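You operate a simulated robot arm through the tools that you are given. There is no shell and no other tool.

You run a simulated robot arm. Do the job below in one go: nothing can be reset, and whatever is moved stays where it is left.

Task
Put things in order on the grey bench top. At the end: the grey weight from the grey bench top stands where the blue cartridge stood; the blue cassette from the grey bench top stands where the white grease brush stood; the grey pin five is on the brown parts box; the white grease brush stands where the grey weight stood; the blue cartridge is on the grey glass tray; whatever was shut is shut again. Leave all else as you found it, and nothing knocked over. Set down upright: blue cartridge.

Only the result counts: the job must be done as asked and must still hold three seconds after the hand-in. Knocking over, shifting, dropping, spilling or breaking anything else fails it.

Robot
A 6-joint arm with a two-finger parallel gripper, fixed in place. Base frame: the origin is at the foot of the arm, x ahead of it, y to its left, z up; the work surface is at about z = 0. Readings come in cm, rad, newtons and seconds.
With the tool pointing down near the work surface it reaches from about 18 to 46 cm from the base axis. Its first joint turns from -1.222 to 1.222 rad. Payload 1.9 kg.
The tool frame sits at the grasp point between the pads (the TCP): z along the fingers, y along the line on which they close. The tips reach 2.3 cm beyond it. The gripper opens to 9.4 cm. The fingers are 3.8 cm wide and 1 cm thick; the gripper's body (5.4 by 9.6 cm) begins 3.9 cm behind the TCP.
Orientation is that of the tool frame in the base frame, as [roll, pitch, yaw] about the fixed x, y, z axes, in that order (R = Rz(yaw) Ry(pitch) Rx(roll)). With the fingers straight down and closing along the base's y, the tool's x points along the base's -x, its y along +y and its z along -z.

Tools
- The arm moves only by the tool jog_arm. Its argument "series" is one flat list of numbers, 7 for each row, row after row: the shift along the tool's x, y, z in units of 50 mm (1.0 is 50 mm), then the turn, a rotation vector about the tool's x, y, z in units of 5 degrees (1.0 is 5 degrees), then the finger opening in cm, from 0 to 9.4. In form: [dx, dy, dz, rx, ry, rz, jaw, dx, dy, dz, rx, ry, rz, jaw, ...]. A call has 1 to 20 rows; each row shifts and turns the commanded pose from where the row before left it, along the tool's axes as they then stand. A call with a number of a shift or a turn outside -1 to 1 is refused whole. A row lasts 0.2 s, in which the tool goes at most 5 cm and 0.15 rad; a call with a longer step from one row to the next is refused whole, and so is a gripper value outside its range. A pose out of reach is approached as far as the arm can. The call stops where the force on the tool passes 40 N (or 10 N more than at its start, if that is more) or the arm is blocked; 0.2 s more then pass. The fingers move at their own pace (about 10.8 cm/s each) and stop on an object; they squeeze with about 44 N. The grip force told is the motor's: it shows also when the fingers shut on nothing. Time passes only in rows, and 0.2 s behind the last, so rows that do not move let the fingers close. It gives the time, the measured TCP pose, the force on the tool (base axes), the opening and the grip force at its end, in the units of the frame above (readings bear some noise), with the torque about the TCP (base axes, N m) and any sound that the robot's microphone picked up.
- Cameras (640 x 400 px; columns grow to the right, rows downward): "scene" is fixed at [5.94, 32.02, 41.67]; the picture's right is [-0.73, -0.69, 0.00], its down [-0.45, 0.48, -0.75] and it looks along [0.52, -0.55, -0.66] (base axes); focal length 214 px, centre (320, 200). "wrist" rides on the gripper at [8.6, 1.6, -7.5] in the tool frame; the picture's right is [-0.18, 0.98, 0.00], its down [-0.58, -0.11, -0.81] and it looks along [-0.79, -0.15, 0.59] (tool axes); focal length 243 px, centre (320, 200). There is no depth. A picture from a camera that has moved, and an enlarged one, comes with that camera's place and axes in the base frame and with its lens.
- camera(camera): a new picture of that camera. No time passes.
- zoom(camera, box): a new picture of the part [left, top, right, bottom] of that camera's present view, enlarged. No time passes.
- job_done(): hands the job in; it is judged then, once.

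Places have to be worked out from the pictures, the camera data and where the tool is seen. Open the gripper and draw the arm clear of the work before you hand the job in, unless the task says otherwise.

The tools are called after ">>>" by a JSON object that holds its "api" and its "payload". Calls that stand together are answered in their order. jog_arm: Moves the arm, as the interface text tells. Its arguments: {"type":"object","properties":{"series":{"type":"array","items":{"type":"number"}}},"required":["series"]} The other tools are called the same way: camera (camera) takes a picture; zoom (camera, box) takes an enlarged picture of a part of a camera's view; job_done () hands the job in.

At the start:

```text
clock: 0.0
ee_pos: [22.14, -16.66, 37.38]
tcp_rot: [-3.141, 0.002, 3.142]
contact_force: [-0.4, -0.6, 0.1]
moment: [-0.01, -0.03, 0.03]
gripper_width: 9.4
finger_force: 0.1
```

scene: 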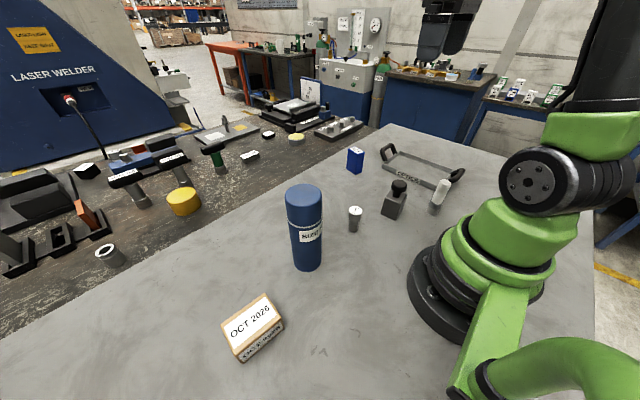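
wrist: 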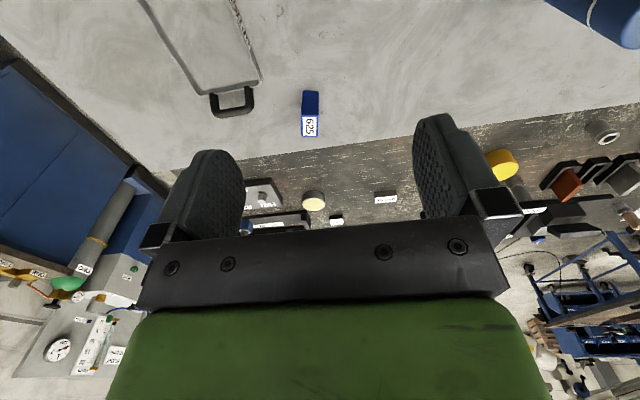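

I'll begin by enlarging the scene view to identify each object.

>>> {"api": "zoom", "payload": {"camera": "scene", "box": [320, 120, 480, 240]}}

>>> {"api": "zoom", "payload": {"camera": "scene", "box": [200, 170, 400, 370]}}

>>> {"api": "zoom", "payload": {"camera": "scene", "box": [60, 80, 380, 280]}}

```text
3.33 times, centred on (400, 180) of scene
camera zoom: at [5.94, 32.02, 41.67], right [-0.73, -0.69, 0.0], down [-0.45, 0.48, -0.75], along [0.52, -0.55, -0.66], focal length 715 px, centre (53, 267)
```

zoom: 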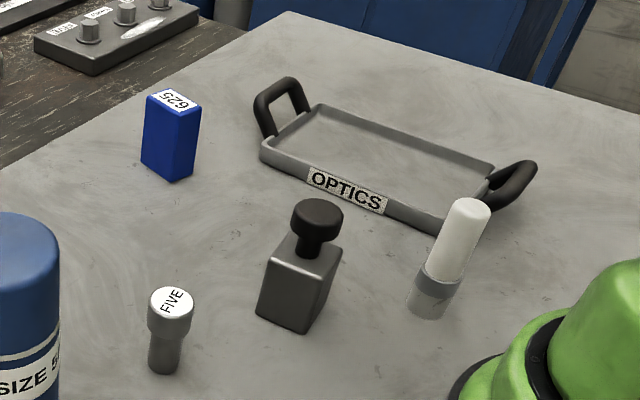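

```text
2.00 times, centred on (300, 270) of scene
camera zoom: at [5.94, 32.02, 41.67], right [-0.73, -0.69, 0.0], down [-0.45, 0.48, -0.75], along [0.52, -0.55, -0.66], focal length 429 px, centre (360, 60)
```

zoom: 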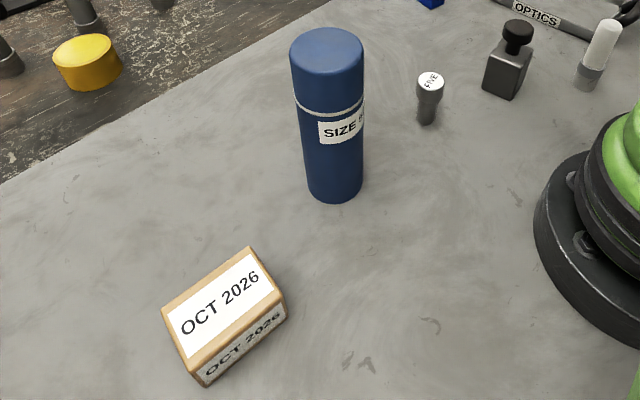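

```text
2.00 times, centred on (220, 180) of scene
camera zoom: at [5.94, 32.02, 41.67], right [-0.73, -0.69, 0.0], down [-0.45, 0.48, -0.75], along [0.52, -0.55, -0.66], focal length 429 px, centre (520, 240)
```

zoom: 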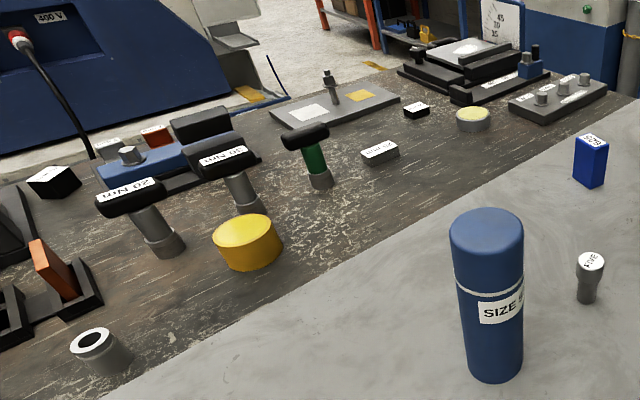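

The small blue box "625" is the cassette, the tall blue cylinder is the cartridge, and OPTICS is the tray. I'll take close-ups of each to measure positions better.

>>> {"api": "zoom", "payload": {"camera": "scene", "box": [365, 130, 475, 200]}}

>>> {"api": "zoom", "payload": {"camera": "scene", "box": [335, 140, 375, 180]}}

>>> {"api": "zoom", "payload": {"camera": "scene", "box": [210, 280, 300, 370]}}

>>> {"api": "zoom", "payload": {"camera": "scene", "box": [260, 170, 360, 280]}}

>>> {"api": "zoom", "payload": {"camera": "wrist", "box": [140, 0, 340, 150]}}

```text
5.71 times, centred on (420, 165) of scene
camera zoom: at [5.94, 32.02, 41.67], right [-0.73, -0.69, 0.0], down [-0.45, 0.48, -0.75], along [0.52, -0.55, -0.66], focal length 1226 px, centre (-251, 400)
```

zoom: 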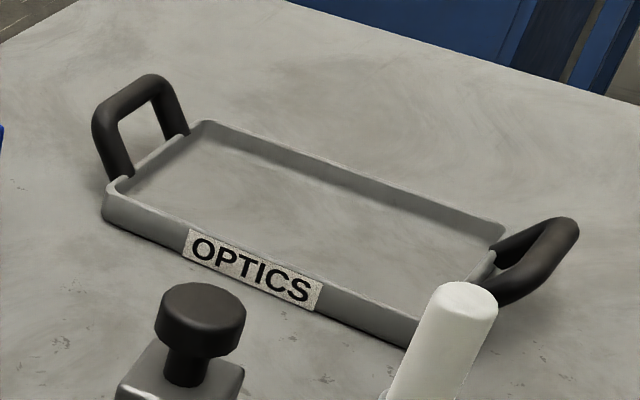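

```text
10.00 times, centred on (355, 160) of scene
camera zoom: at [5.94, 32.02, 41.67], right [-0.73, -0.69, 0.0], down [-0.45, 0.48, -0.75], along [0.52, -0.55, -0.66], focal length 2145 px, centre (-30, 600)
```

zoom: 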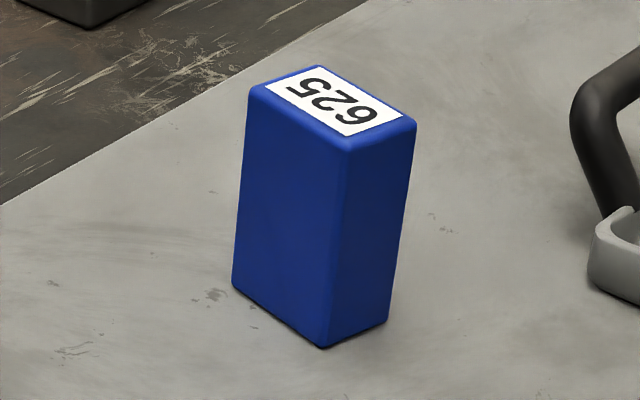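

```text
4.44 times, centred on (255, 325) of scene
camera zoom: at [5.94, 32.02, 41.67], right [-0.73, -0.69, 0.0], down [-0.45, 0.48, -0.75], along [0.52, -0.55, -0.66], focal length 953 px, centre (609, -356)
```

zoom: 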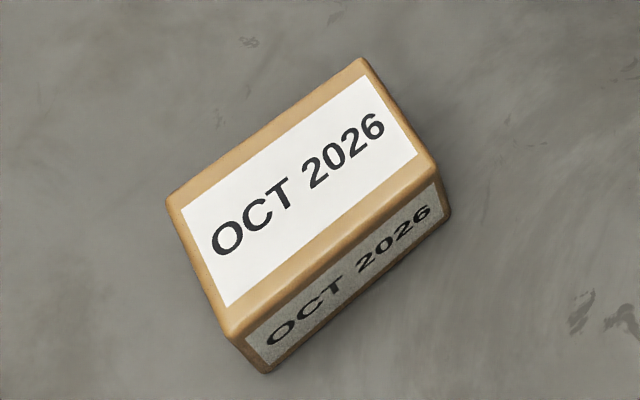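

```text
3.64 times, centred on (310, 225) of scene
camera zoom: at [5.94, 32.02, 41.67], right [-0.73, -0.69, 0.0], down [-0.45, 0.48, -0.75], along [0.52, -0.55, -0.66], focal length 780 px, centre (356, 109)
```

zoom: 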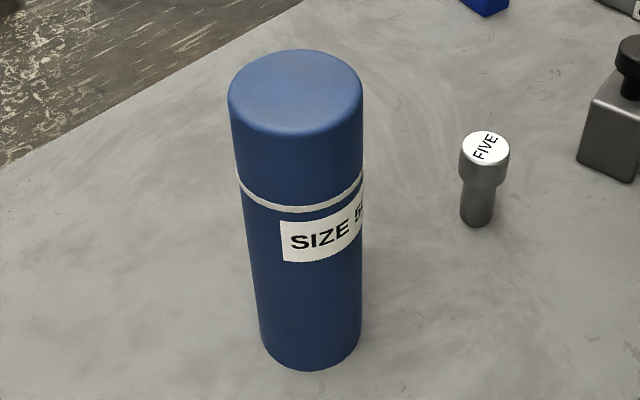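

```text
2.67 times, centred on (240, 75) of wrist
camera zoom: at [13.45, -14.93, 44.92], right [0.18, 0.98, 0.0], down [0.58, -0.11, 0.81], along [0.79, -0.15, -0.59], focal length 647 px, centre (533, 533)
```

zoom: 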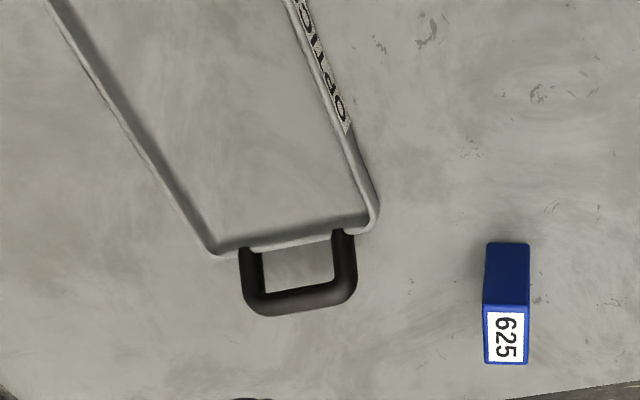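

Tray outline comes out near x 15–34, y −41…−30, and the cassette near (40.7, −22). I zoom on the brush, weight and pin next.

>>> {"api": "zoom", "payload": {"camera": "scene", "box": [415, 170, 465, 225]}}

>>> {"api": "zoom", "payload": {"camera": "scene", "box": [370, 170, 420, 225]}}

>>> {"api": "zoom", "payload": {"camera": "scene", "box": [335, 195, 375, 240]}}

```text
7.27 times, centred on (440, 198) of scene
camera zoom: at [5.94, 32.02, 41.67], right [-0.73, -0.69, 0.0], down [-0.45, 0.48, -0.75], along [0.52, -0.55, -0.66], focal length 1560 px, centre (-553, 218)
```

zoom: 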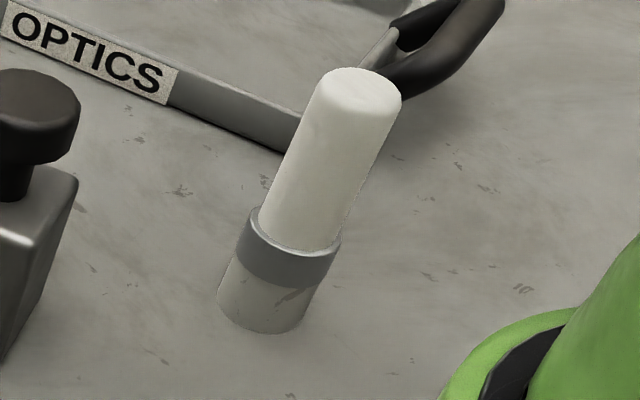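

```text
7.27 times, centred on (395, 198) of scene
camera zoom: at [5.94, 32.02, 41.67], right [-0.73, -0.69, 0.0], down [-0.45, 0.48, -0.75], along [0.52, -0.55, -0.66], focal length 1560 px, centre (-226, 218)
```

zoom: 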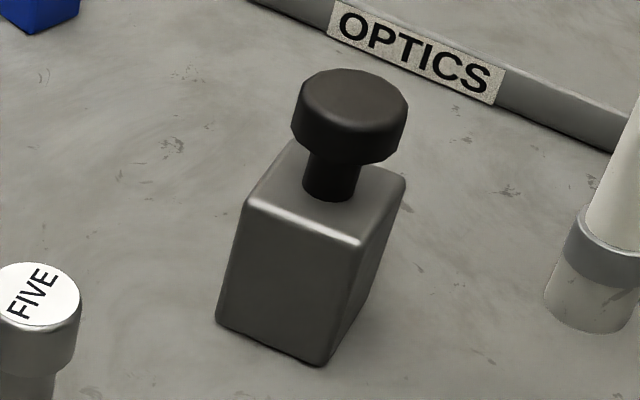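

```text
8.89 times, centred on (355, 218) of scene
camera zoom: at [5.94, 32.02, 41.67], right [-0.73, -0.69, 0.0], down [-0.45, 0.48, -0.75], along [0.52, -0.55, -0.66], focal length 1906 px, centre (9, 44)
```

zoom: 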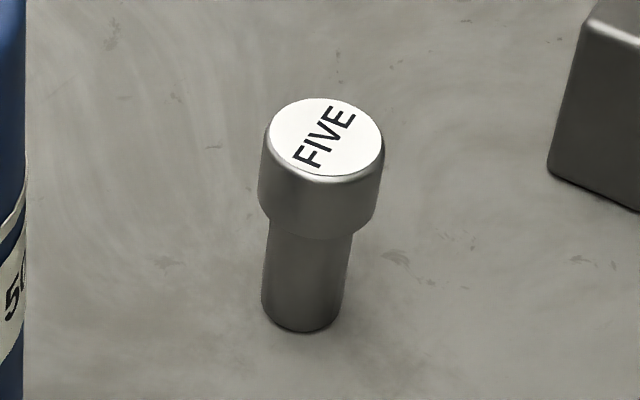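

The measurements agree from both views: cartridge ≈(26.6, 13.9), about 6 cm across and 19 cm tall; pin ≈(24.8, −0.2); weight ≈(20.7, −12); brush ≈(12.6, −20.2); parts box top centre ≈(22.8, 30.2) at z ≈4.6. I move high above the cartridge first to check with the wrist camera.

>>> {"api": "jog_arm", "payload": {"series": [-0.127, 0.873, 0, 0, 0, 0, 9.4, -0.127, 0.873, 0, 0, 0, 0, 9.4, -0.127, 0.873, 0, 0, 0, 0, 9.4, -0.127, 0.873, 0, 0, 0, 0, 9.4, -0.127, 0.873, 0, 0, 0, 0, 9.4, -0.127, 0.873, 0, 0, 0, 0, 9.4, -0.127, 0.873, 0, 0, 0, 0, 9.4]}}

>>> {"api": "camera", "payload": {"camera": "wrist"}}

>>> {"api": "camera", "payload": {"camera": "scene"}}

```text
clock: 1.6
ee_pos: [26.55, 13.9, 37.54]
tcp_rot: [3.139, 0.002, 3.139]
contact_force: [0.4, 0.5, -0.2]
moment: [-0.02, 0.0, 0.03]
gripper_width: 9.43
finger_force: 0.1
```

```text
taken
camera wrist: at [17.95, 15.63, 44.87], right [0.19, 0.98, 0.0], down [0.58, -0.11, 0.81], along [0.79, -0.15, -0.59], focal length 243 px, centre (320, 200)
```

wrist: 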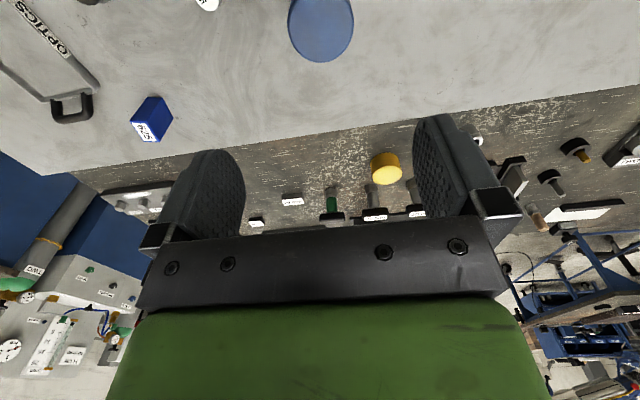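

```text
taken
```

scene: 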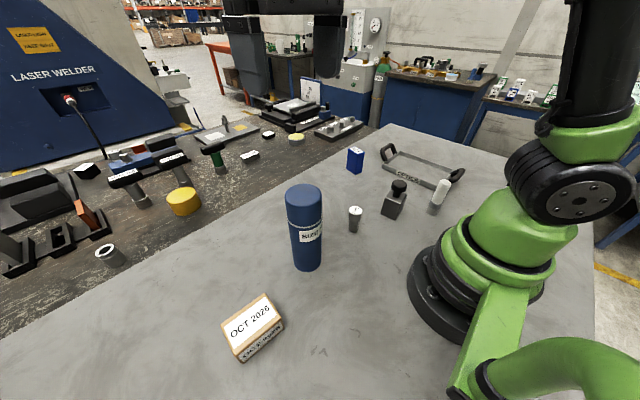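

The cartridge's top is centred in the column as predicted. I descend to z ≈ 25 (tips still above its top) and look again.

>>> {"api": "jog_arm", "payload": {"series": [0, 0, 0.8, 0, 0, 0, 9.4, 0, 0, 0.8, 0, 0, 0, 9.4, 0, 0, 0.8, 0, 0, 0, 9.4]}}

>>> {"api": "camera", "payload": {"camera": "wrist"}}

>>> {"api": "camera", "payload": {"camera": "scene"}}

```text
clock: 2.4
ee_pos: [26.39, 14.03, 25.6]
tcp_rot: [3.14, 0.001, 3.141]
contact_force: [-0.1, 0.4, -0.2]
moment: [0.03, -0.02, -0.01]
gripper_width: 9.4
finger_force: 0.1
```

```text
taken
camera wrist: at [17.82, 15.74, 33.06], right [0.19, 0.98, 0.0], down [0.58, -0.11, 0.81], along [0.79, -0.15, -0.59], focal length 243 px, centre (320, 200)
```

wrist: 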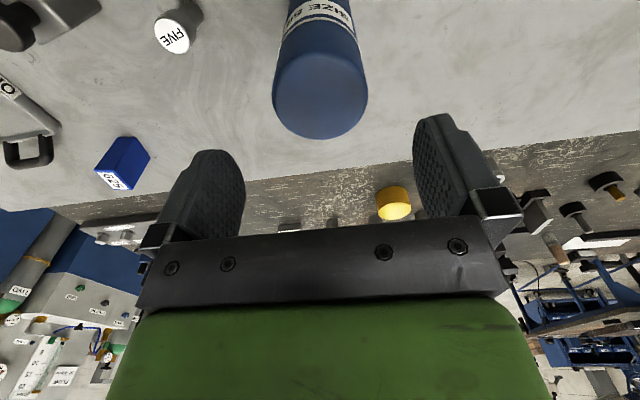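

```text
taken
```

scene: 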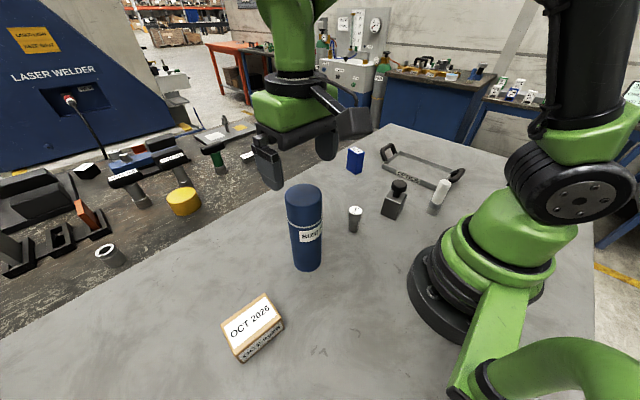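

The cartridge is centred between the fingers (26.3, 14.0). I descend to z ≈ 16 around it, then close.

>>> {"api": "jog_arm", "payload": {"series": [0, 0, 0.5, 0, 0, 0, 9.4, 0, 0, 0.5, 0, 0, 0, 9.4, 0, 0, 0.5, 0, 0, 0, 9.4, 0, 0, 0.4, 0, 0, 0, 9.4]}}

>>> {"api": "camera", "payload": {"camera": "wrist"}}

>>> {"api": "zoom", "payload": {"camera": "scene", "box": [220, 100, 380, 280]}}

```text
clock: 3.4
ee_pos: [26.48, 13.89, 16.07]
tcp_rot: [3.141, 0.001, -3.141]
contact_force: [-0.4, 0.2, -0.8]
moment: [-0.01, -0.01, -0.03]
gripper_width: 9.41
finger_force: 0.0
```

```text
taken
camera wrist: at [17.9, 15.6, 23.48], right [0.18, 0.98, 0.0], down [0.58, -0.11, 0.81], along [0.79, -0.15, -0.59], focal length 243 px, centre (320, 200)
```

wrist: 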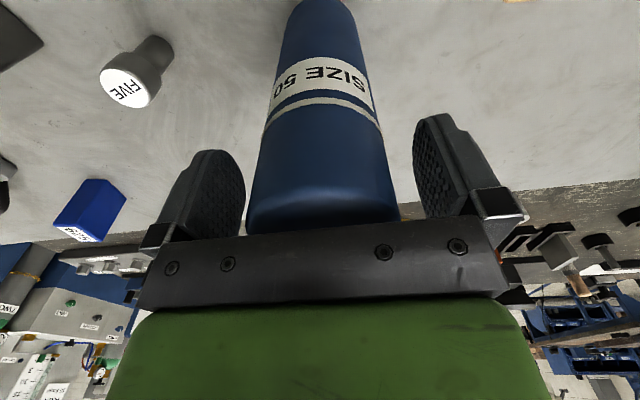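

```text
2.22 times, centred on (300, 190) of scene
camera zoom: at [5.94, 32.02, 41.67], right [-0.73, -0.69, 0.0], down [-0.45, 0.48, -0.75], along [0.52, -0.55, -0.66], focal length 477 px, centre (364, 222)
```

zoom: 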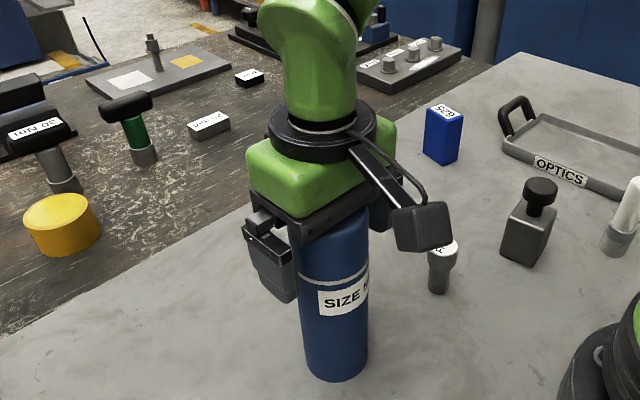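

Clear on both sides; closing the fingers now on the cartridge.

>>> {"api": "jog_arm", "payload": {"series": [0, 0, 0, 0, 0, 0, 5.0, 0, 0, 0, 0, 0, 0, 5.0, 0, 0, 0, 0, 0, 0, 5.0]}}

```text
clock: 4.2
ee_pos: [26.45, 13.85, 16.08]
tcp_rot: [-3.141, 0.002, 3.141]
contact_force: [-0.5, 0.5, 0.1]
moment: [0.03, 0.01, 0.0]
gripper_width: 6.16
finger_force: 43.9
```

Gripped at 6.16 cm width. I lift a few cm gently and check it comes up as one piece.

>>> {"api": "jog_arm", "payload": {"series": [0, 0, -0.1, 0, 0, 0, 5.0, 0, 0, -0.2, 0, 0, 0, 5.0, 0, 0, -0.3, 0, 0, 0, 5.0, 0, 0, 0, 0, 0, 0, 5.0]}}

>>> {"api": "zoom", "payload": {"camera": "scene", "box": [220, 100, 380, 280]}}

```text
clock: 5.2
ee_pos: [26.5, 13.82, 19.07]
tcp_rot: [3.142, 0.002, 3.141]
contact_force: [-0.1, -0.1, -3.9]
moment: [0.01, 0.0, -0.04]
gripper_width: 6.13
finger_force: 44.1
```

```text
2.22 times, centred on (300, 190) of scene
camera zoom: at [5.94, 32.02, 41.66], right [-0.73, -0.69, 0.0], down [-0.45, 0.48, -0.75], along [0.52, -0.55, -0.66], focal length 477 px, centre (364, 222)
```

zoom: 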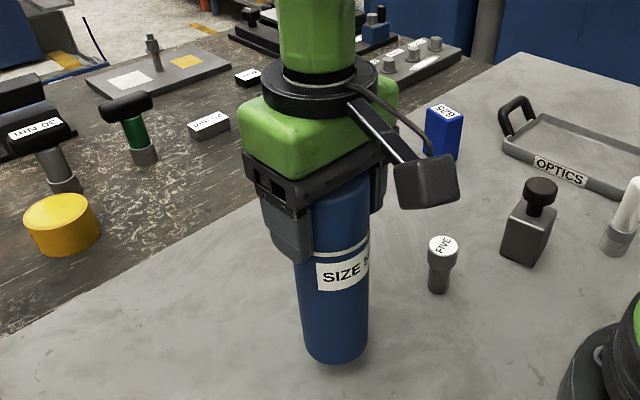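

It lifts as one piece (~0.4 kg), with its bottom 16.1 cm below the TCP. I raise it and carry it over the pin and weight towards the tray.

>>> {"api": "jog_arm", "payload": {"series": [0, 0, -0.45, 0, 0, 0, 5.0, 0, 0, -0.45, 0, 0, 0, 5.0, 0, 0, -0.45, 0, 0, 0, 5.0, 0, 0, -0.45, 0, 0, 0, 5.0, 0.0375, -0.7455, 0, 0, 0, 0, 5.0, 0.0375, -0.7455, 0, 0, 0, 0, 5.0, 0.0375, -0.7455, 0, 0, 0, 0, 5.0, 0.0375, -0.7455, 0, 0, 0, 0, 5.0, 0.0375, -0.7455, 0, 0, 0, 0, 5.0, 0.0375, -0.7455, 0, 0, 0, 0, 5.0, 0.0375, -0.7455, 0, 0, 0, 0, 5.0, 0.0375, -0.7455, 0, 0, 0, 0, 5.0, 0.1, -0.5, 0.2, 0, 0, 0, 5.0, 0.1, -0.5, 0.2, 0, 0, 0, 5.0, 0.1, -0.5, 0.2, 0, 0, 0, 5.0, 0.1, -0.5, 0.2, 0, 0, 0, 5.0]}}

>>> {"api": "camera", "payload": {"camera": "scene"}}

>>> {"api": "camera", "payload": {"camera": "wrist"}}

```text
clock: 8.6
ee_pos: [22.97, -26.03, 23.88]
tcp_rot: [-3.141, -0.001, -3.141]
contact_force: [-0.7, 0.1, -4.0]
moment: [-0.01, 0.02, 0.02]
gripper_width: 6.13
finger_force: 43.8
```

```text
taken
```

scene: 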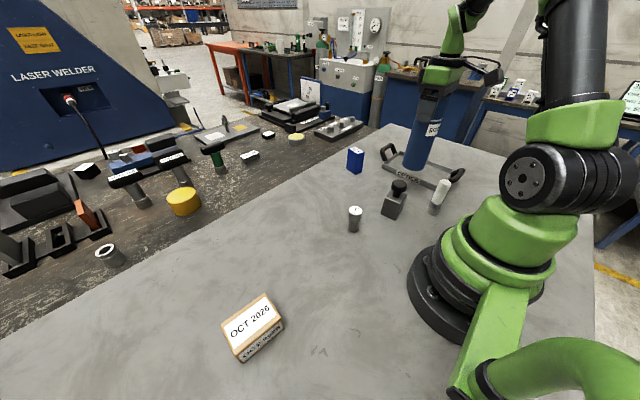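

```text
taken
camera wrist: at [14.43, -24.3, 31.3], right [0.18, 0.98, 0.0], down [0.58, -0.11, 0.81], along [0.79, -0.15, -0.59], focal length 243 px, centre (320, 200)
```

wrist: 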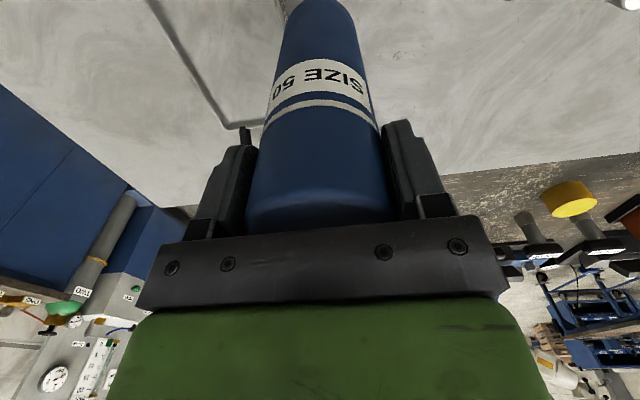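

The cartridge is held straight, bottom at ~7.8 cm. I move it over the tray floor at about (21.5, −35.3).

>>> {"api": "jog_arm", "payload": {"series": [0.075, -0.46, 0, 0, 0, 0, 5.0, 0.075, -0.46, 0, 0, 0, 0, 5.0, 0.075, -0.46, 0, 0, 0, 0, 5.0, 0.075, -0.46, 0, 0, 0, 0, 5.0, 0, 0, 0, 0, 0, 0, 5.0]}}

>>> {"api": "zoom", "payload": {"camera": "scene", "box": [360, 60, 490, 210]}}

>>> {"api": "camera", "payload": {"camera": "wrist"}}

```text
clock: 9.8
ee_pos: [21.47, -35.44, 23.91]
tcp_rot: [3.141, 0.003, 3.141]
contact_force: [0.9, 0.4, -4.5]
moment: [-0.01, 0.01, 0.03]
gripper_width: 6.13
finger_force: 43.8
```

```text
2.67 times, centred on (425, 135) of scene
camera zoom: at [5.94, 32.02, 41.67], right [-0.73, -0.69, 0.0], down [-0.45, 0.48, -0.75], along [0.52, -0.55, -0.66], focal length 572 px, centre (40, 373)
```

zoom: 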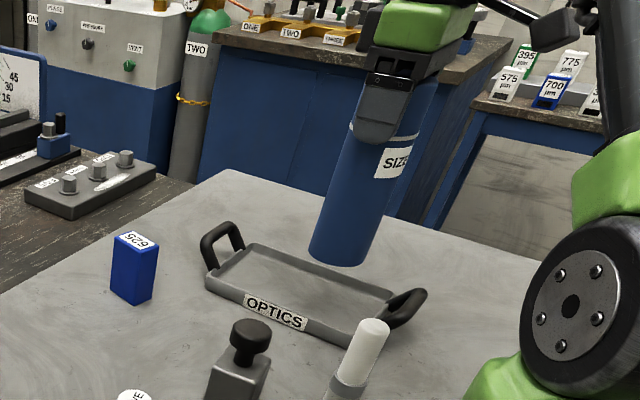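

```text
taken
camera wrist: at [12.92, -33.64, 31.35], right [0.18, 0.98, 0.0], down [0.58, -0.11, 0.81], along [0.79, -0.15, -0.59], focal length 243 px, centre (320, 200)
```

wrist: 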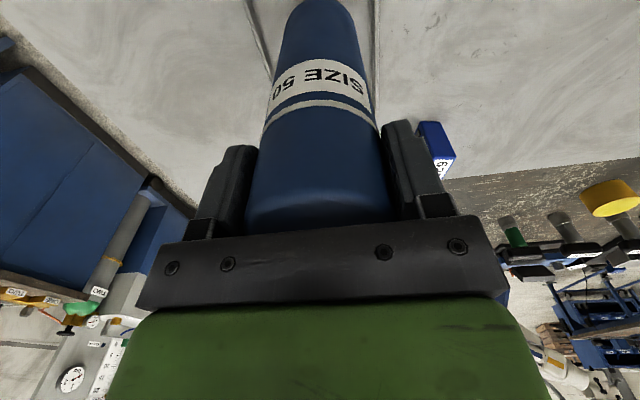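

The cartridge hangs above the tray floor with ~2 cm margin to both rims. I descend to bottom ≈ 1.4 cm, shifting 0.4 cm further to −y.

>>> {"api": "jog_arm", "payload": {"series": [0, -0.04, 0.33, 0, 0, 0, 5.0, 0, -0.04, 0.33, 0, 0, 0, 5.0, 0, 0, 0.33, 0, 0, 0, 5.0, 0, 0, 0.27, 0, 0, 0, 5.0, 0, 0, 0, 0, 0, 0, 5.0]}}

>>> {"api": "zoom", "payload": {"camera": "scene", "box": [370, 90, 480, 200]}}

>>> {"api": "camera", "payload": {"camera": "wrist"}}

```text
clock: 11.0
ee_pos: [21.38, -35.51, 17.62]
tcp_rot: [3.14, 0.001, 3.141]
contact_force: [0.4, -0.3, -3.3]
moment: [0.01, -0.03, -0.03]
gripper_width: 6.11
finger_force: 44.0
```

```text
3.64 times, centred on (425, 145) of scene
camera zoom: at [5.94, 32.02, 41.67], right [-0.73, -0.69, 0.0], down [-0.45, 0.48, -0.75], along [0.52, -0.55, -0.66], focal length 780 px, centre (-62, 400)
```

zoom: 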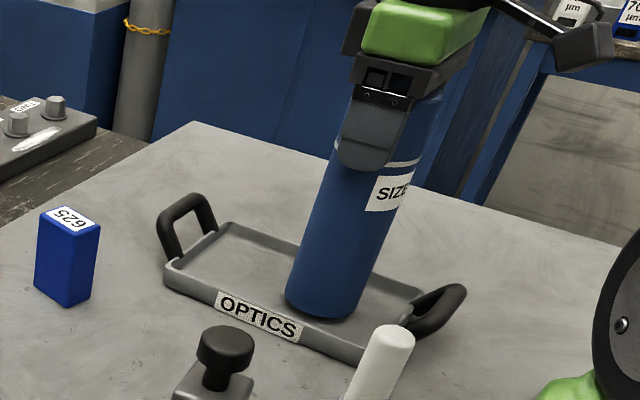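

```text
taken
camera wrist: at [12.81, -33.79, 25.03], right [0.18, 0.98, 0.0], down [0.58, -0.11, 0.81], along [0.79, -0.15, -0.59], focal length 243 px, centre (320, 200)
```

wrist: 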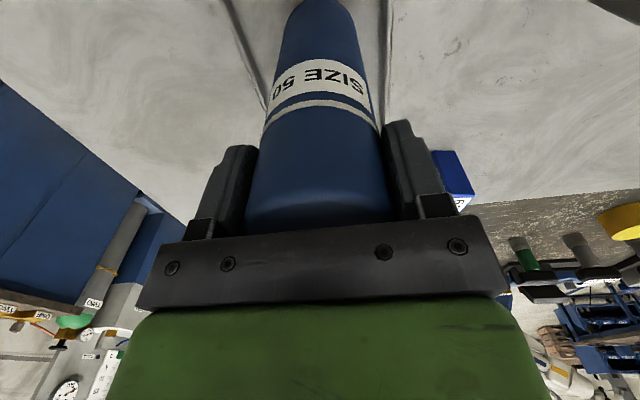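

The bottom is inside the rim at ~1.5 cm. I creep down in small steps watching the vertical force.

>>> {"api": "jog_arm", "payload": {"series": [0, 0, 0.04, 0, 0, 0, 5.0, 0, 0, 0.04, 0, 0, 0, 5.0, 0, 0, 0.04, 0, 0, 0, 5.0]}}

```text
clock: 11.8
ee_pos: [21.54, -35.43, 16.99]
tcp_rot: [-3.141, 0.001, 3.141]
contact_force: [0.3, 1.3, -4.0]
moment: [-0.04, 0.0, -0.03]
gripper_width: 6.13
finger_force: 44.1
```

Still free (weight only). I continue creeping.

>>> {"api": "jog_arm", "payload": {"series": [0, 0, 0.03, 0, 0, 0, 5.0, 0, 0, 0.03, 0, 0, 0, 5.0]}}

```text
clock: 12.4
ee_pos: [21.54, -35.64, 16.69]
tcp_rot: [-3.141, 0.001, 3.141]
contact_force: [0.3, 0.0, -3.8]
moment: [0.05, 0.02, -0.01]
gripper_width: 6.15
finger_force: 43.8
```

>>> {"api": "jog_arm", "payload": {"series": [0, 0, 0.02, 0, 0, 0, 5.0, 0, 0, 0.02, 0, 0, 0, 5.0]}}

```text
clock: 13.0
ee_pos: [21.51, -35.51, 16.67]
tcp_rot: [3.141, 0.002, 3.139]
contact_force: [-2.5, 3.0, 7.4]
moment: [0.31, 0.17, 0.02]
gripper_width: 6.14
finger_force: 44.1
```

Contact with the tray floor (upward 7 N, bottom ≈ 0.6 cm). I ease up 1 mm and open the fingers.

>>> {"api": "jog_arm", "payload": {"series": [0, 0, -0.02, 0, 0, 0, 5.0, 0, 0, 0, 0, 0, 0, 7.0, 0, 0, 0, 0, 0, 0, 9.4, 0, 0, 0, 0, 0, 0, 9.4]}}

>>> {"api": "camera", "payload": {"camera": "wrist"}}

>>> {"api": "zoom", "payload": {"camera": "scene", "box": [370, 90, 480, 200]}}

```text
clock: 14.0
ee_pos: [21.49, -35.56, 16.72]
tcp_rot: [3.141, 0.001, -3.142]
contact_force: [-0.5, -0.5, -1.0]
moment: [0.05, 0.01, -0.01]
gripper_width: 9.39
finger_force: 0.0
```

```text
taken
camera wrist: at [12.85, -33.86, 24.13], right [0.18, 0.98, 0.0], down [0.58, -0.11, 0.81], along [0.79, -0.15, -0.59], focal length 243 px, centre (320, 200)
```

wrist: 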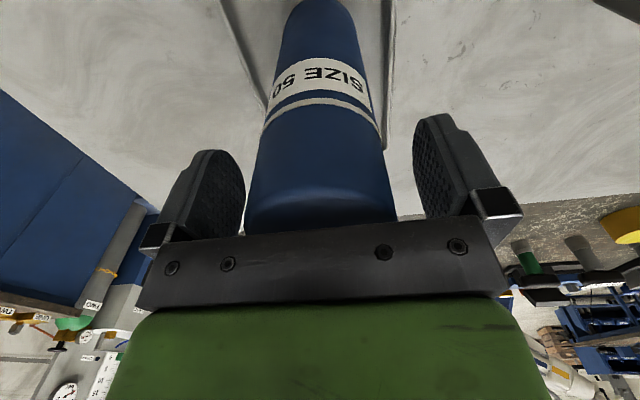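

```text
3.64 times, centred on (425, 145) of scene
camera zoom: at [5.94, 32.02, 41.67], right [-0.73, -0.69, 0.0], down [-0.45, 0.48, -0.75], along [0.52, -0.55, -0.66], focal length 780 px, centre (-62, 400)
```

zoom: 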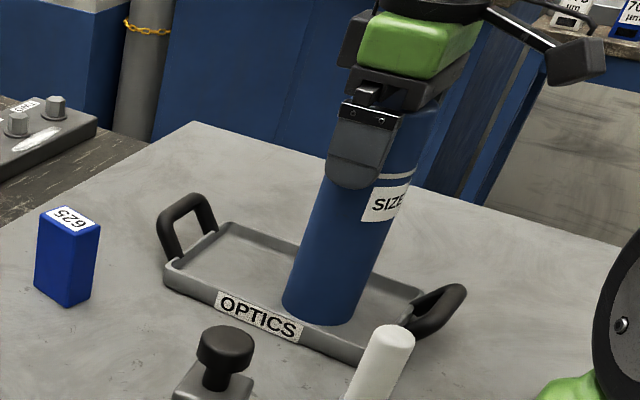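

The cartridge stands upright in the tray. I withdraw straight up, then travel to above the weight for a look.

>>> {"api": "jog_arm", "payload": {"series": [0, 0, -0.4, 0, 0, 0, 9.4, 0, 0, -0.7, 0, 0, 0, 9.4, 0, 0, -0.8, 0, 0, 0, 9.4, 0.027, 0.783, 0, 0, 0, 0, 9.4, 0.027, 0.783, 0, 0, 0, 0, 9.4, 0.027, 0.783, 0, 0, 0, 0, 9.4, 0.027, 0.783, 0.4, 0, 0, 0, 9.4, 0.027, 0.783, 0.4, 0, 0, 0, 9.4, 0.027, 0.783, 0.5, 0, 0, 0, 9.4]}}

>>> {"api": "camera", "payload": {"camera": "wrist"}}

>>> {"api": "camera", "payload": {"camera": "scene"}}

```text
clock: 16.0
ee_pos: [20.57, -12.14, 19.56]
tcp_rot: [3.141, 0.004, 3.141]
contact_force: [0.3, -0.3, 0.2]
moment: [0.0, -0.01, -0.02]
gripper_width: 9.39
finger_force: 0.1
```

```text
taken
camera wrist: at [12.06, -10.45, 27.07], right [0.19, 0.98, 0.0], down [0.58, -0.11, 0.81], along [0.79, -0.15, -0.59], focal length 243 px, centre (320, 200)
```

wrist: 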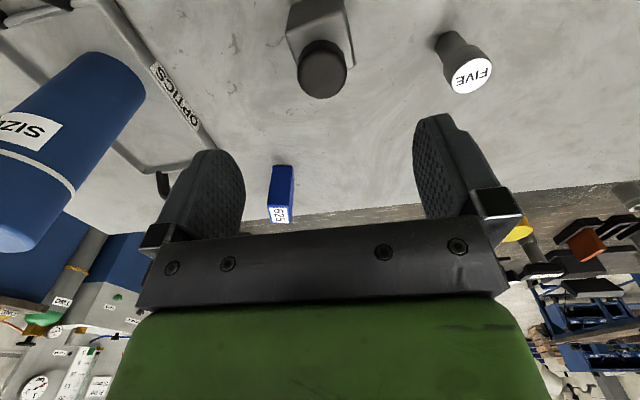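

```text
taken
```

scene: 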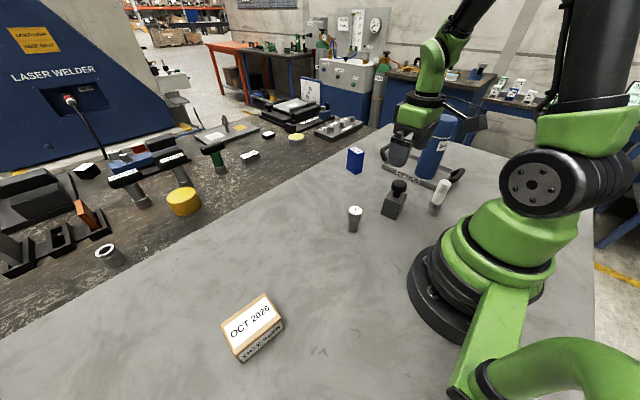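

The knob of the weight is about at (20.45, −11.9). I descend to just above it, nudging slightly, and check again.

>>> {"api": "jog_arm", "payload": {"series": [0.02, 0.04, 0.4, 0, 0, 0, 9.4, 0, 0, 0.4, 0, 0, 0, 9.4, 0, 0, 0.38, 0, 0, 0, 9.4]}}

>>> {"api": "camera", "payload": {"camera": "wrist"}}

>>> {"api": "zoom", "payload": {"camera": "scene", "box": [340, 120, 470, 230]}}

```text
clock: 16.8
ee_pos: [20.68, -11.88, 13.65]
tcp_rot: [-3.141, 0.002, 3.141]
contact_force: [-1.0, -0.5, -0.6]
moment: [-0.01, -0.01, 0.0]
gripper_width: 9.43
finger_force: 0.1
```

```text
taken
camera wrist: at [12.09, -10.16, 21.16], right [0.18, 0.98, 0.0], down [0.58, -0.11, 0.81], along [0.79, -0.15, -0.59], focal length 243 px, centre (320, 200)
```

wrist: 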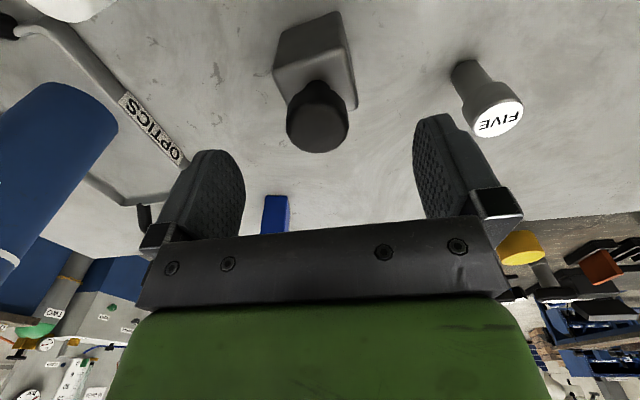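

```text
3.64 times, centred on (405, 175) of scene
camera zoom: at [5.94, 32.02, 41.67], right [-0.73, -0.69, 0.0], down [-0.45, 0.48, -0.75], along [0.52, -0.55, -0.66], focal length 780 px, centre (11, 291)
```

zoom: 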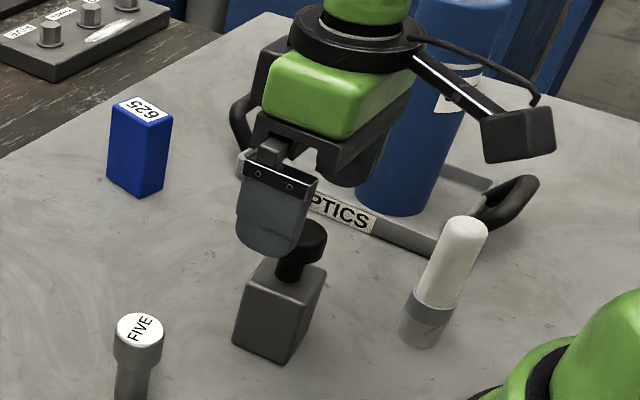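

The knob is centred within 2 mm. I descend so the pads sit around the knob (z ≈ 8.9) and close.

>>> {"api": "jog_arm", "payload": {"series": [0.025, -0.01, 0.35, 0, 0, 0, 9.4, 0, 0, 0.35, 0, 0, 0, 9.4, 0, 0, 0.25, 0, 0, 0, 9.4, 0, 0, 0, 0, 0, 0, 6.0, 0, 0, 0, 0, 0, 0, 2.0, 0, 0, 0, 0, 0, 0, 2.0]}}

>>> {"api": "zoom", "payload": {"camera": "scene", "box": [340, 120, 470, 230]}}

```text
clock: 18.2
ee_pos: [20.5, -11.95, 9.05]
tcp_rot: [3.139, 0.001, 3.141]
contact_force: [0.5, -0.4, -0.4]
moment: [-0.1, -0.07, -0.01]
gripper_width: 3.51
finger_force: 43.9
```

```text
3.64 times, centred on (405, 175) of scene
camera zoom: at [5.94, 32.02, 41.67], right [-0.73, -0.69, 0.0], down [-0.45, 0.48, -0.75], along [0.52, -0.55, -0.66], focal length 780 px, centre (11, 291)
```

zoom: 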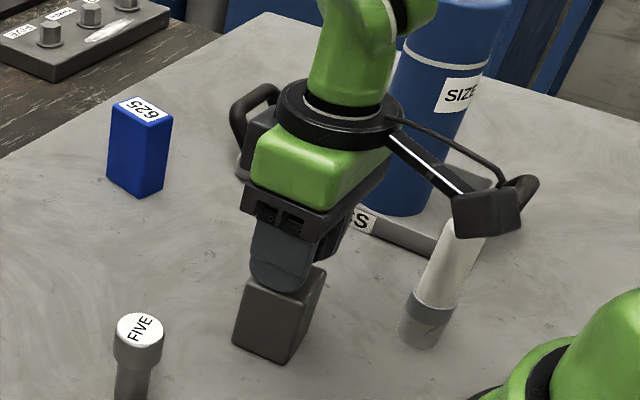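

Knob gripped at 3.5 cm. I lift gently and check.

>>> {"api": "jog_arm", "payload": {"series": [0, 0, -0.1, 0, 0, 0, 2.0, 0, 0, -0.2, 0, 0, 0, 2.0, 0, 0, -0.3, 0, 0, 0, 2.0, 0, 0, 0, 0, 0, 0, 2.0]}}

>>> {"api": "zoom", "payload": {"camera": "scene", "box": [340, 120, 470, 230]}}

```text
clock: 19.2
ee_pos: [20.53, -12.11, 11.99]
tcp_rot: [-3.141, 0.001, 3.141]
contact_force: [-0.3, 1.3, -9.9]
moment: [-0.03, 0.01, 0.0]
gripper_width: 3.52
finger_force: 44.5
```

```text
3.64 times, centred on (405, 175) of scene
camera zoom: at [5.94, 32.02, 41.67], right [-0.73, -0.69, 0.0], down [-0.45, 0.48, -0.75], along [0.52, -0.55, -0.66], focal length 780 px, centre (11, 291)
```

zoom: 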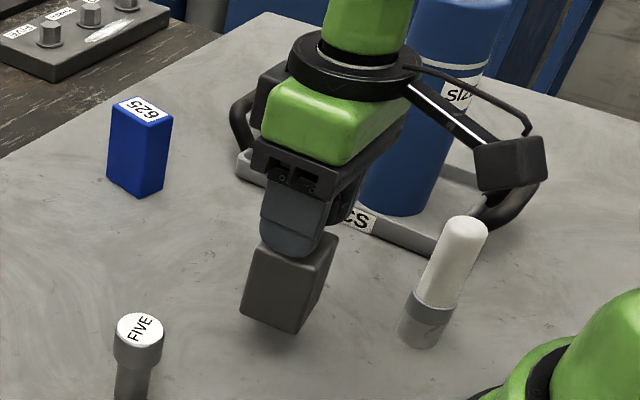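

The weight (~1 kg) is held securely. I raise it and carry it over to where the cartridge stood, (26.4, 13.95).

>>> {"api": "jog_arm", "payload": {"series": [0, 0, -0.47, 0, 0, 0, 2.0, 0, 0, -0.47, 0, 0, 0, 2.0, 0, 0, -0.47, 0, 0, 0, 2.0, -0.06, 0.3, 0, 0, 0, 0, 2.0, -0.13, 0.578, 0, 0, 0, 0, 2.0, -0.13, 0.578, 0, 0, 0, 0, 2.0, -0.13, 0.578, 0, 0, 0, 0, 2.0, -0.13, 0.578, 0, 0, 0, 0, 2.0, -0.13, 0.578, 0, 0, 0, 0, 2.0, -0.13, 0.578, 0, 0, 0, 0, 2.0, -0.13, 0.578, 0, 0, 0, 0, 2.0, -0.13, 0.578, 0, 0, 0, 0, 2.0, -0.06, 0.29, 0, 0, 0, 0, 2.0, 0, 0, 0, 0, 0, 0, 2.0]}}

>>> {"api": "camera", "payload": {"camera": "scene"}}

>>> {"api": "camera", "payload": {"camera": "wrist"}}

```text
clock: 22.2
ee_pos: [26.26, 14.16, 19.11]
tcp_rot: [-3.141, 0.001, 3.139]
contact_force: [0.5, 0.4, -10.5]
moment: [-0.02, 0.0, -0.01]
gripper_width: 3.5
finger_force: 44.3
```

```text
taken
```

scene: 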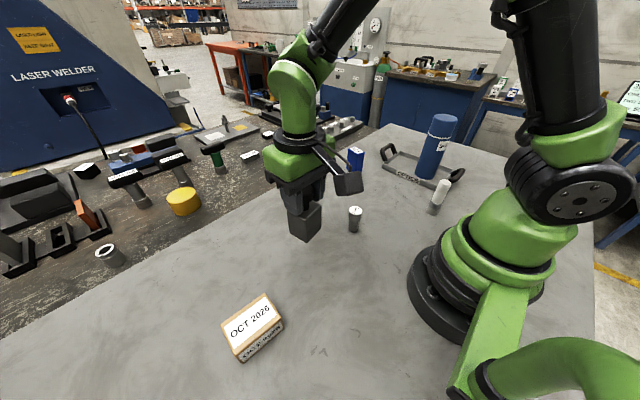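

```text
taken
camera wrist: at [17.63, 15.88, 26.53], right [0.18, 0.98, 0.0], down [0.58, -0.11, 0.81], along [0.79, -0.15, -0.59], focal length 243 px, centre (320, 200)
```

wrist: 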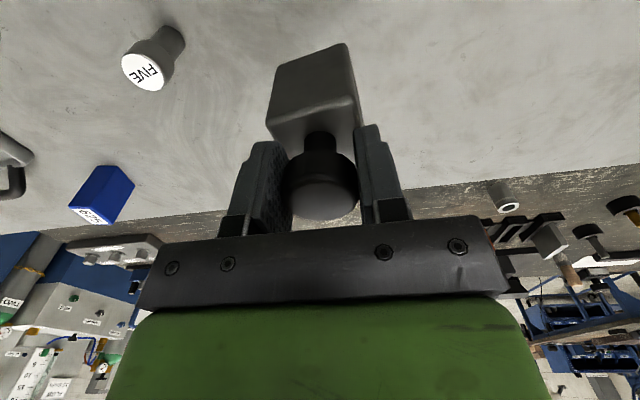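

The weight is above the cartridge's old spot. I lower it to just above the bench.

>>> {"api": "jog_arm", "payload": {"series": [-0.015, -0.02, 0.4, 0, 0, 0, 2.0, 0, 0, 0.5, 0, 0, 0, 2.0, 0, 0, 0.5, 0, 0, 0, 2.0, 0, 0, 0.3, 0, 0, 0, 2.0, 0, 0, 0.12, 0, 0, 0, 2.0, 0, 0, 0, 0, 0, 0, 2.0]}}

>>> {"api": "zoom", "payload": {"camera": "scene", "box": [250, 150, 370, 280]}}

```text
clock: 23.6
ee_pos: [26.26, 13.94, 9.79]
tcp_rot: [-3.141, 0.001, 3.14]
contact_force: [0.4, -0.2, -9.5]
moment: [0.03, -0.01, 0.03]
gripper_width: 3.52
finger_force: 43.7
```

```text
3.08 times, centred on (310, 215) of scene
camera zoom: at [5.94, 32.02, 41.66], right [-0.73, -0.69, 0.0], down [-0.45, 0.48, -0.75], along [0.52, -0.55, -0.66], focal length 660 px, centre (351, 154)
```

zoom: 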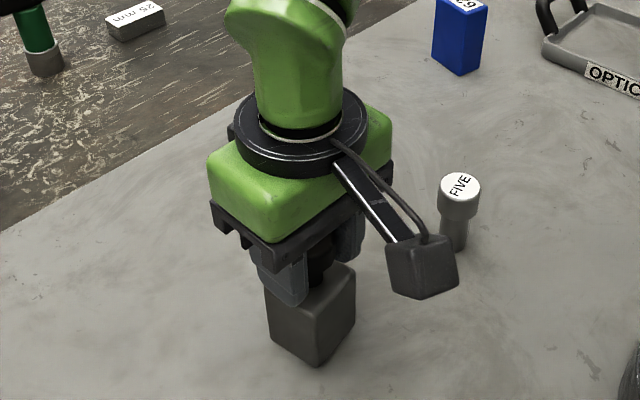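

>>> {"api": "jog_arm", "payload": {"series": [-0.015, 0, 0.05, 0, 0, 0, 2.0, 0, 0, 0.05, 0, 0, 0, 2.0, 0, 0, 0.03, 0, 0, 0, 2.0]}}

```text
clock: 24.4
ee_pos: [26.39, 14.05, 9.3]
tcp_rot: [3.141, 0.002, 3.139]
contact_force: [-0.3, -0.8, -9.9]
moment: [-0.01, 0.02, 0.01]
gripper_width: 3.48
finger_force: 44.4
```

No contact yet (weight force only); creeping further.

>>> {"api": "jog_arm", "payload": {"series": [0, 0, 0.02, 0, 0, 0, 2.0, 0, 0, 0.02, 0, 0, 0, 2.0]}}

```text
clock: 25.0
ee_pos: [26.3, 14.02, 9.14]
tcp_rot: [-3.141, 0.002, 3.141]
contact_force: [-0.2, -0.6, -10.1]
moment: [0.01, -0.01, 0.02]
gripper_width: 3.5
finger_force: 43.9
```

>>> {"api": "jog_arm", "payload": {"series": [0, 0, 0.02, 0, 0, 0, 2.0, 0, 0, 0.015, 0, 0, 0, 2.0]}}

```text
clock: 25.6
ee_pos: [26.4, 14.11, 9.01]
tcp_rot: [-3.14, 0.004, 3.139]
contact_force: [-12.9, -7.6, 29.2]
moment: [-0.07, 0.29, -0.02]
gripper_width: 3.51
finger_force: 44.1
```

Contact is made (29 N up). I ease up 1 mm to unload and then open the fingers.

>>> {"api": "jog_arm", "payload": {"series": [0, 0, -0.016, 0, 0, 0, 2.0, 0, 0, 0, 0, 0, 0, 2.0]}}

```text
clock: 26.2
ee_pos: [26.43, 14.15, 8.98]
tcp_rot: [-3.141, 0.003, -3.141]
contact_force: [-8.0, -8.2, 20.4]
moment: [-0.1, 0.13, 0.02]
gripper_width: 3.49
finger_force: 43.8
```

>>> {"api": "jog_arm", "payload": {"series": [0, 0, -0.02, 0, 0, 0, 2.0, 0, 0, 0, 0, 0, 0, 2.0]}}

```text
clock: 26.8
ee_pos: [26.38, 14.0, 9.04]
tcp_rot: [3.141, 0.002, -3.141]
contact_force: [-0.1, -0.2, -9.8]
moment: [0.01, 0.01, 0.01]
gripper_width: 3.5
finger_force: 43.7
```

Now barely off the bench; I lower half a millimetre and release.

>>> {"api": "jog_arm", "payload": {"series": [0, 0, 0.012, 0, 0, 0, 2.0, 0, 0, 0, 0, 0, 0, 3.0, 0, 0, 0, 0, 0, 0, 5.0, 0, 0, 0, 0, 0, 0, 7.0]}}

>>> {"api": "zoom", "payload": {"camera": "scene", "box": [250, 150, 370, 280]}}

>>> {"api": "camera", "payload": {"camera": "wrist"}}

```text
clock: 27.8
ee_pos: [26.42, 14.05, 9.07]
tcp_rot: [-3.141, 0.003, 3.141]
contact_force: [0.2, -0.2, 0.2]
moment: [0.0, 0.01, -0.01]
gripper_width: 7.01
finger_force: 0.0
```

```text
3.08 times, centred on (310, 215) of scene
camera zoom: at [5.94, 32.02, 41.67], right [-0.73, -0.69, 0.0], down [-0.45, 0.48, -0.75], along [0.52, -0.55, -0.66], focal length 660 px, centre (351, 154)
```

zoom: 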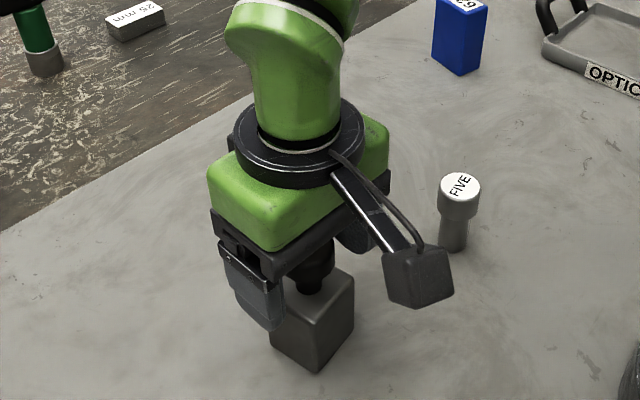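

```text
taken
camera wrist: at [17.84, 15.74, 16.56], right [0.18, 0.98, 0.0], down [0.58, -0.11, 0.81], along [0.79, -0.15, -0.59], focal length 243 px, centre (320, 200)
```

wrist: 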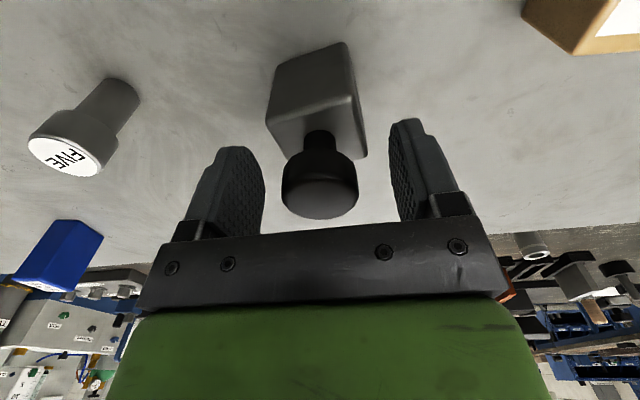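

The weight stands on the cartridge's old spot. I go up and over to the pin for a look.

>>> {"api": "jog_arm", "payload": {"series": [0, 0, -0.4, 0, 0, 0, 7.0, 0, 0, -0.6, 0, 0, 0, 7.0, 0, 0, -0.5, 0, 0, 0, 7.0, 0.08, -0.71, 0, 0, 0, 0, 7.0, 0.08, -0.71, 0, 0, 0, 0, 7.0, 0.08, -0.71, 0, 0, 0, 0, 7.0, 0.08, -0.71, 0, 0, 0, 0, 7.0, 0, 0, 0.7, 0, 0, 0, 7.0]}}

>>> {"api": "camera", "payload": {"camera": "wrist"}}

>>> {"api": "zoom", "payload": {"camera": "scene", "box": [260, 150, 380, 280]}}

```text
clock: 29.6
ee_pos: [24.66, -0.29, 13.1]
tcp_rot: [3.14, 0.001, -3.142]
contact_force: [0.5, 0.2, 0.4]
moment: [-0.02, -0.01, 0.01]
gripper_width: 6.98
finger_force: 0.0
```

```text
taken
camera wrist: at [16.14, 1.47, 20.49], right [0.18, 0.98, 0.0], down [0.58, -0.11, 0.81], along [0.79, -0.15, -0.59], focal length 243 px, centre (320, 200)
```

wrist: 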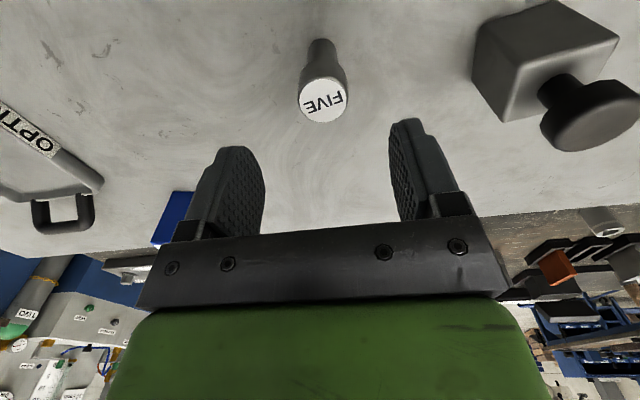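

```text
3.08 times, centred on (320, 215) of scene
camera zoom: at [5.94, 32.02, 41.67], right [-0.73, -0.69, 0.0], down [-0.45, 0.48, -0.75], along [0.52, -0.55, -0.66], focal length 660 px, centre (320, 154)
```

zoom: 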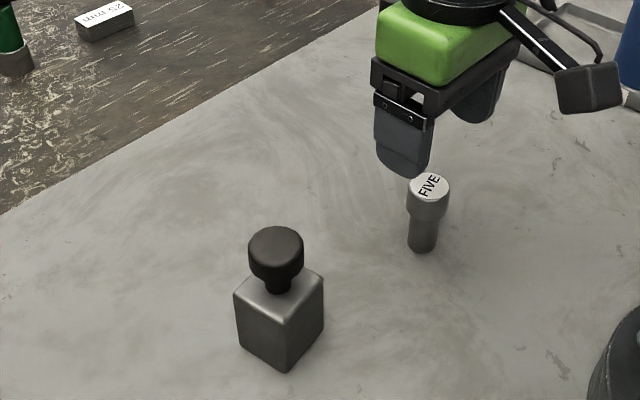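

The pin's head is ~2 mm to +y of the tool centre. I shift, descend to z ≈ 5.4 so the pads span its head, and close.

>>> {"api": "jog_arm", "payload": {"series": [0, 0.045, 0.5, 0, 0, 0, 7.0, 0, 0, 0.5, 0, 0, 0, 7.0, 0, 0, 0.4, 0, 0, 0, 7.0, 0, 0, 0.14, 0, 0, 0, 7.0]}}

>>> {"api": "camera", "payload": {"camera": "wrist"}}

>>> {"api": "zoom", "payload": {"camera": "scene", "box": [310, 150, 400, 250]}}

```text
clock: 30.6
ee_pos: [24.7, 0.12, 5.26]
tcp_rot: [-3.141, 0.001, 3.141]
contact_force: [-0.7, -0.1, -0.2]
moment: [-0.01, -0.02, 0.02]
gripper_width: 7.0
finger_force: 0.0
```

```text
taken
camera wrist: at [16.15, 1.73, 12.74], right [0.19, 0.98, 0.0], down [0.58, -0.11, 0.81], along [0.79, -0.15, -0.59], focal length 243 px, centre (320, 200)
```

wrist: 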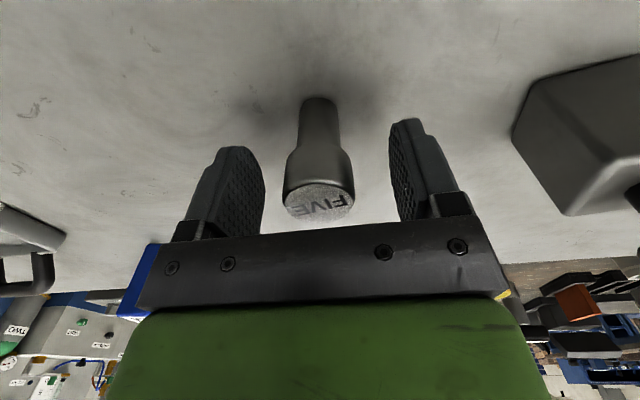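

```text
4.00 times, centred on (355, 200) of scene
camera zoom: at [5.94, 32.02, 41.67], right [-0.73, -0.69, 0.0], down [-0.45, 0.48, -0.75], along [0.52, -0.55, -0.66], focal length 858 px, centre (180, 200)
```

zoom: 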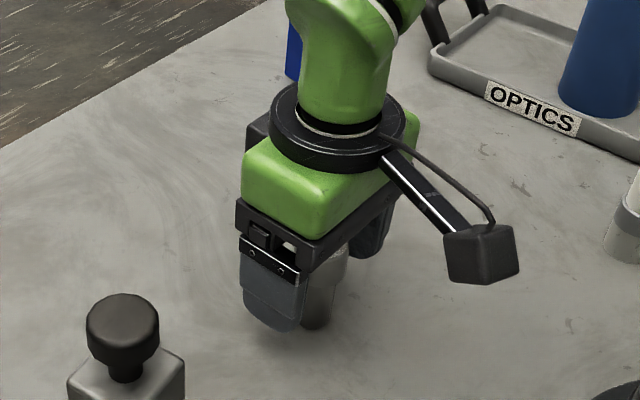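

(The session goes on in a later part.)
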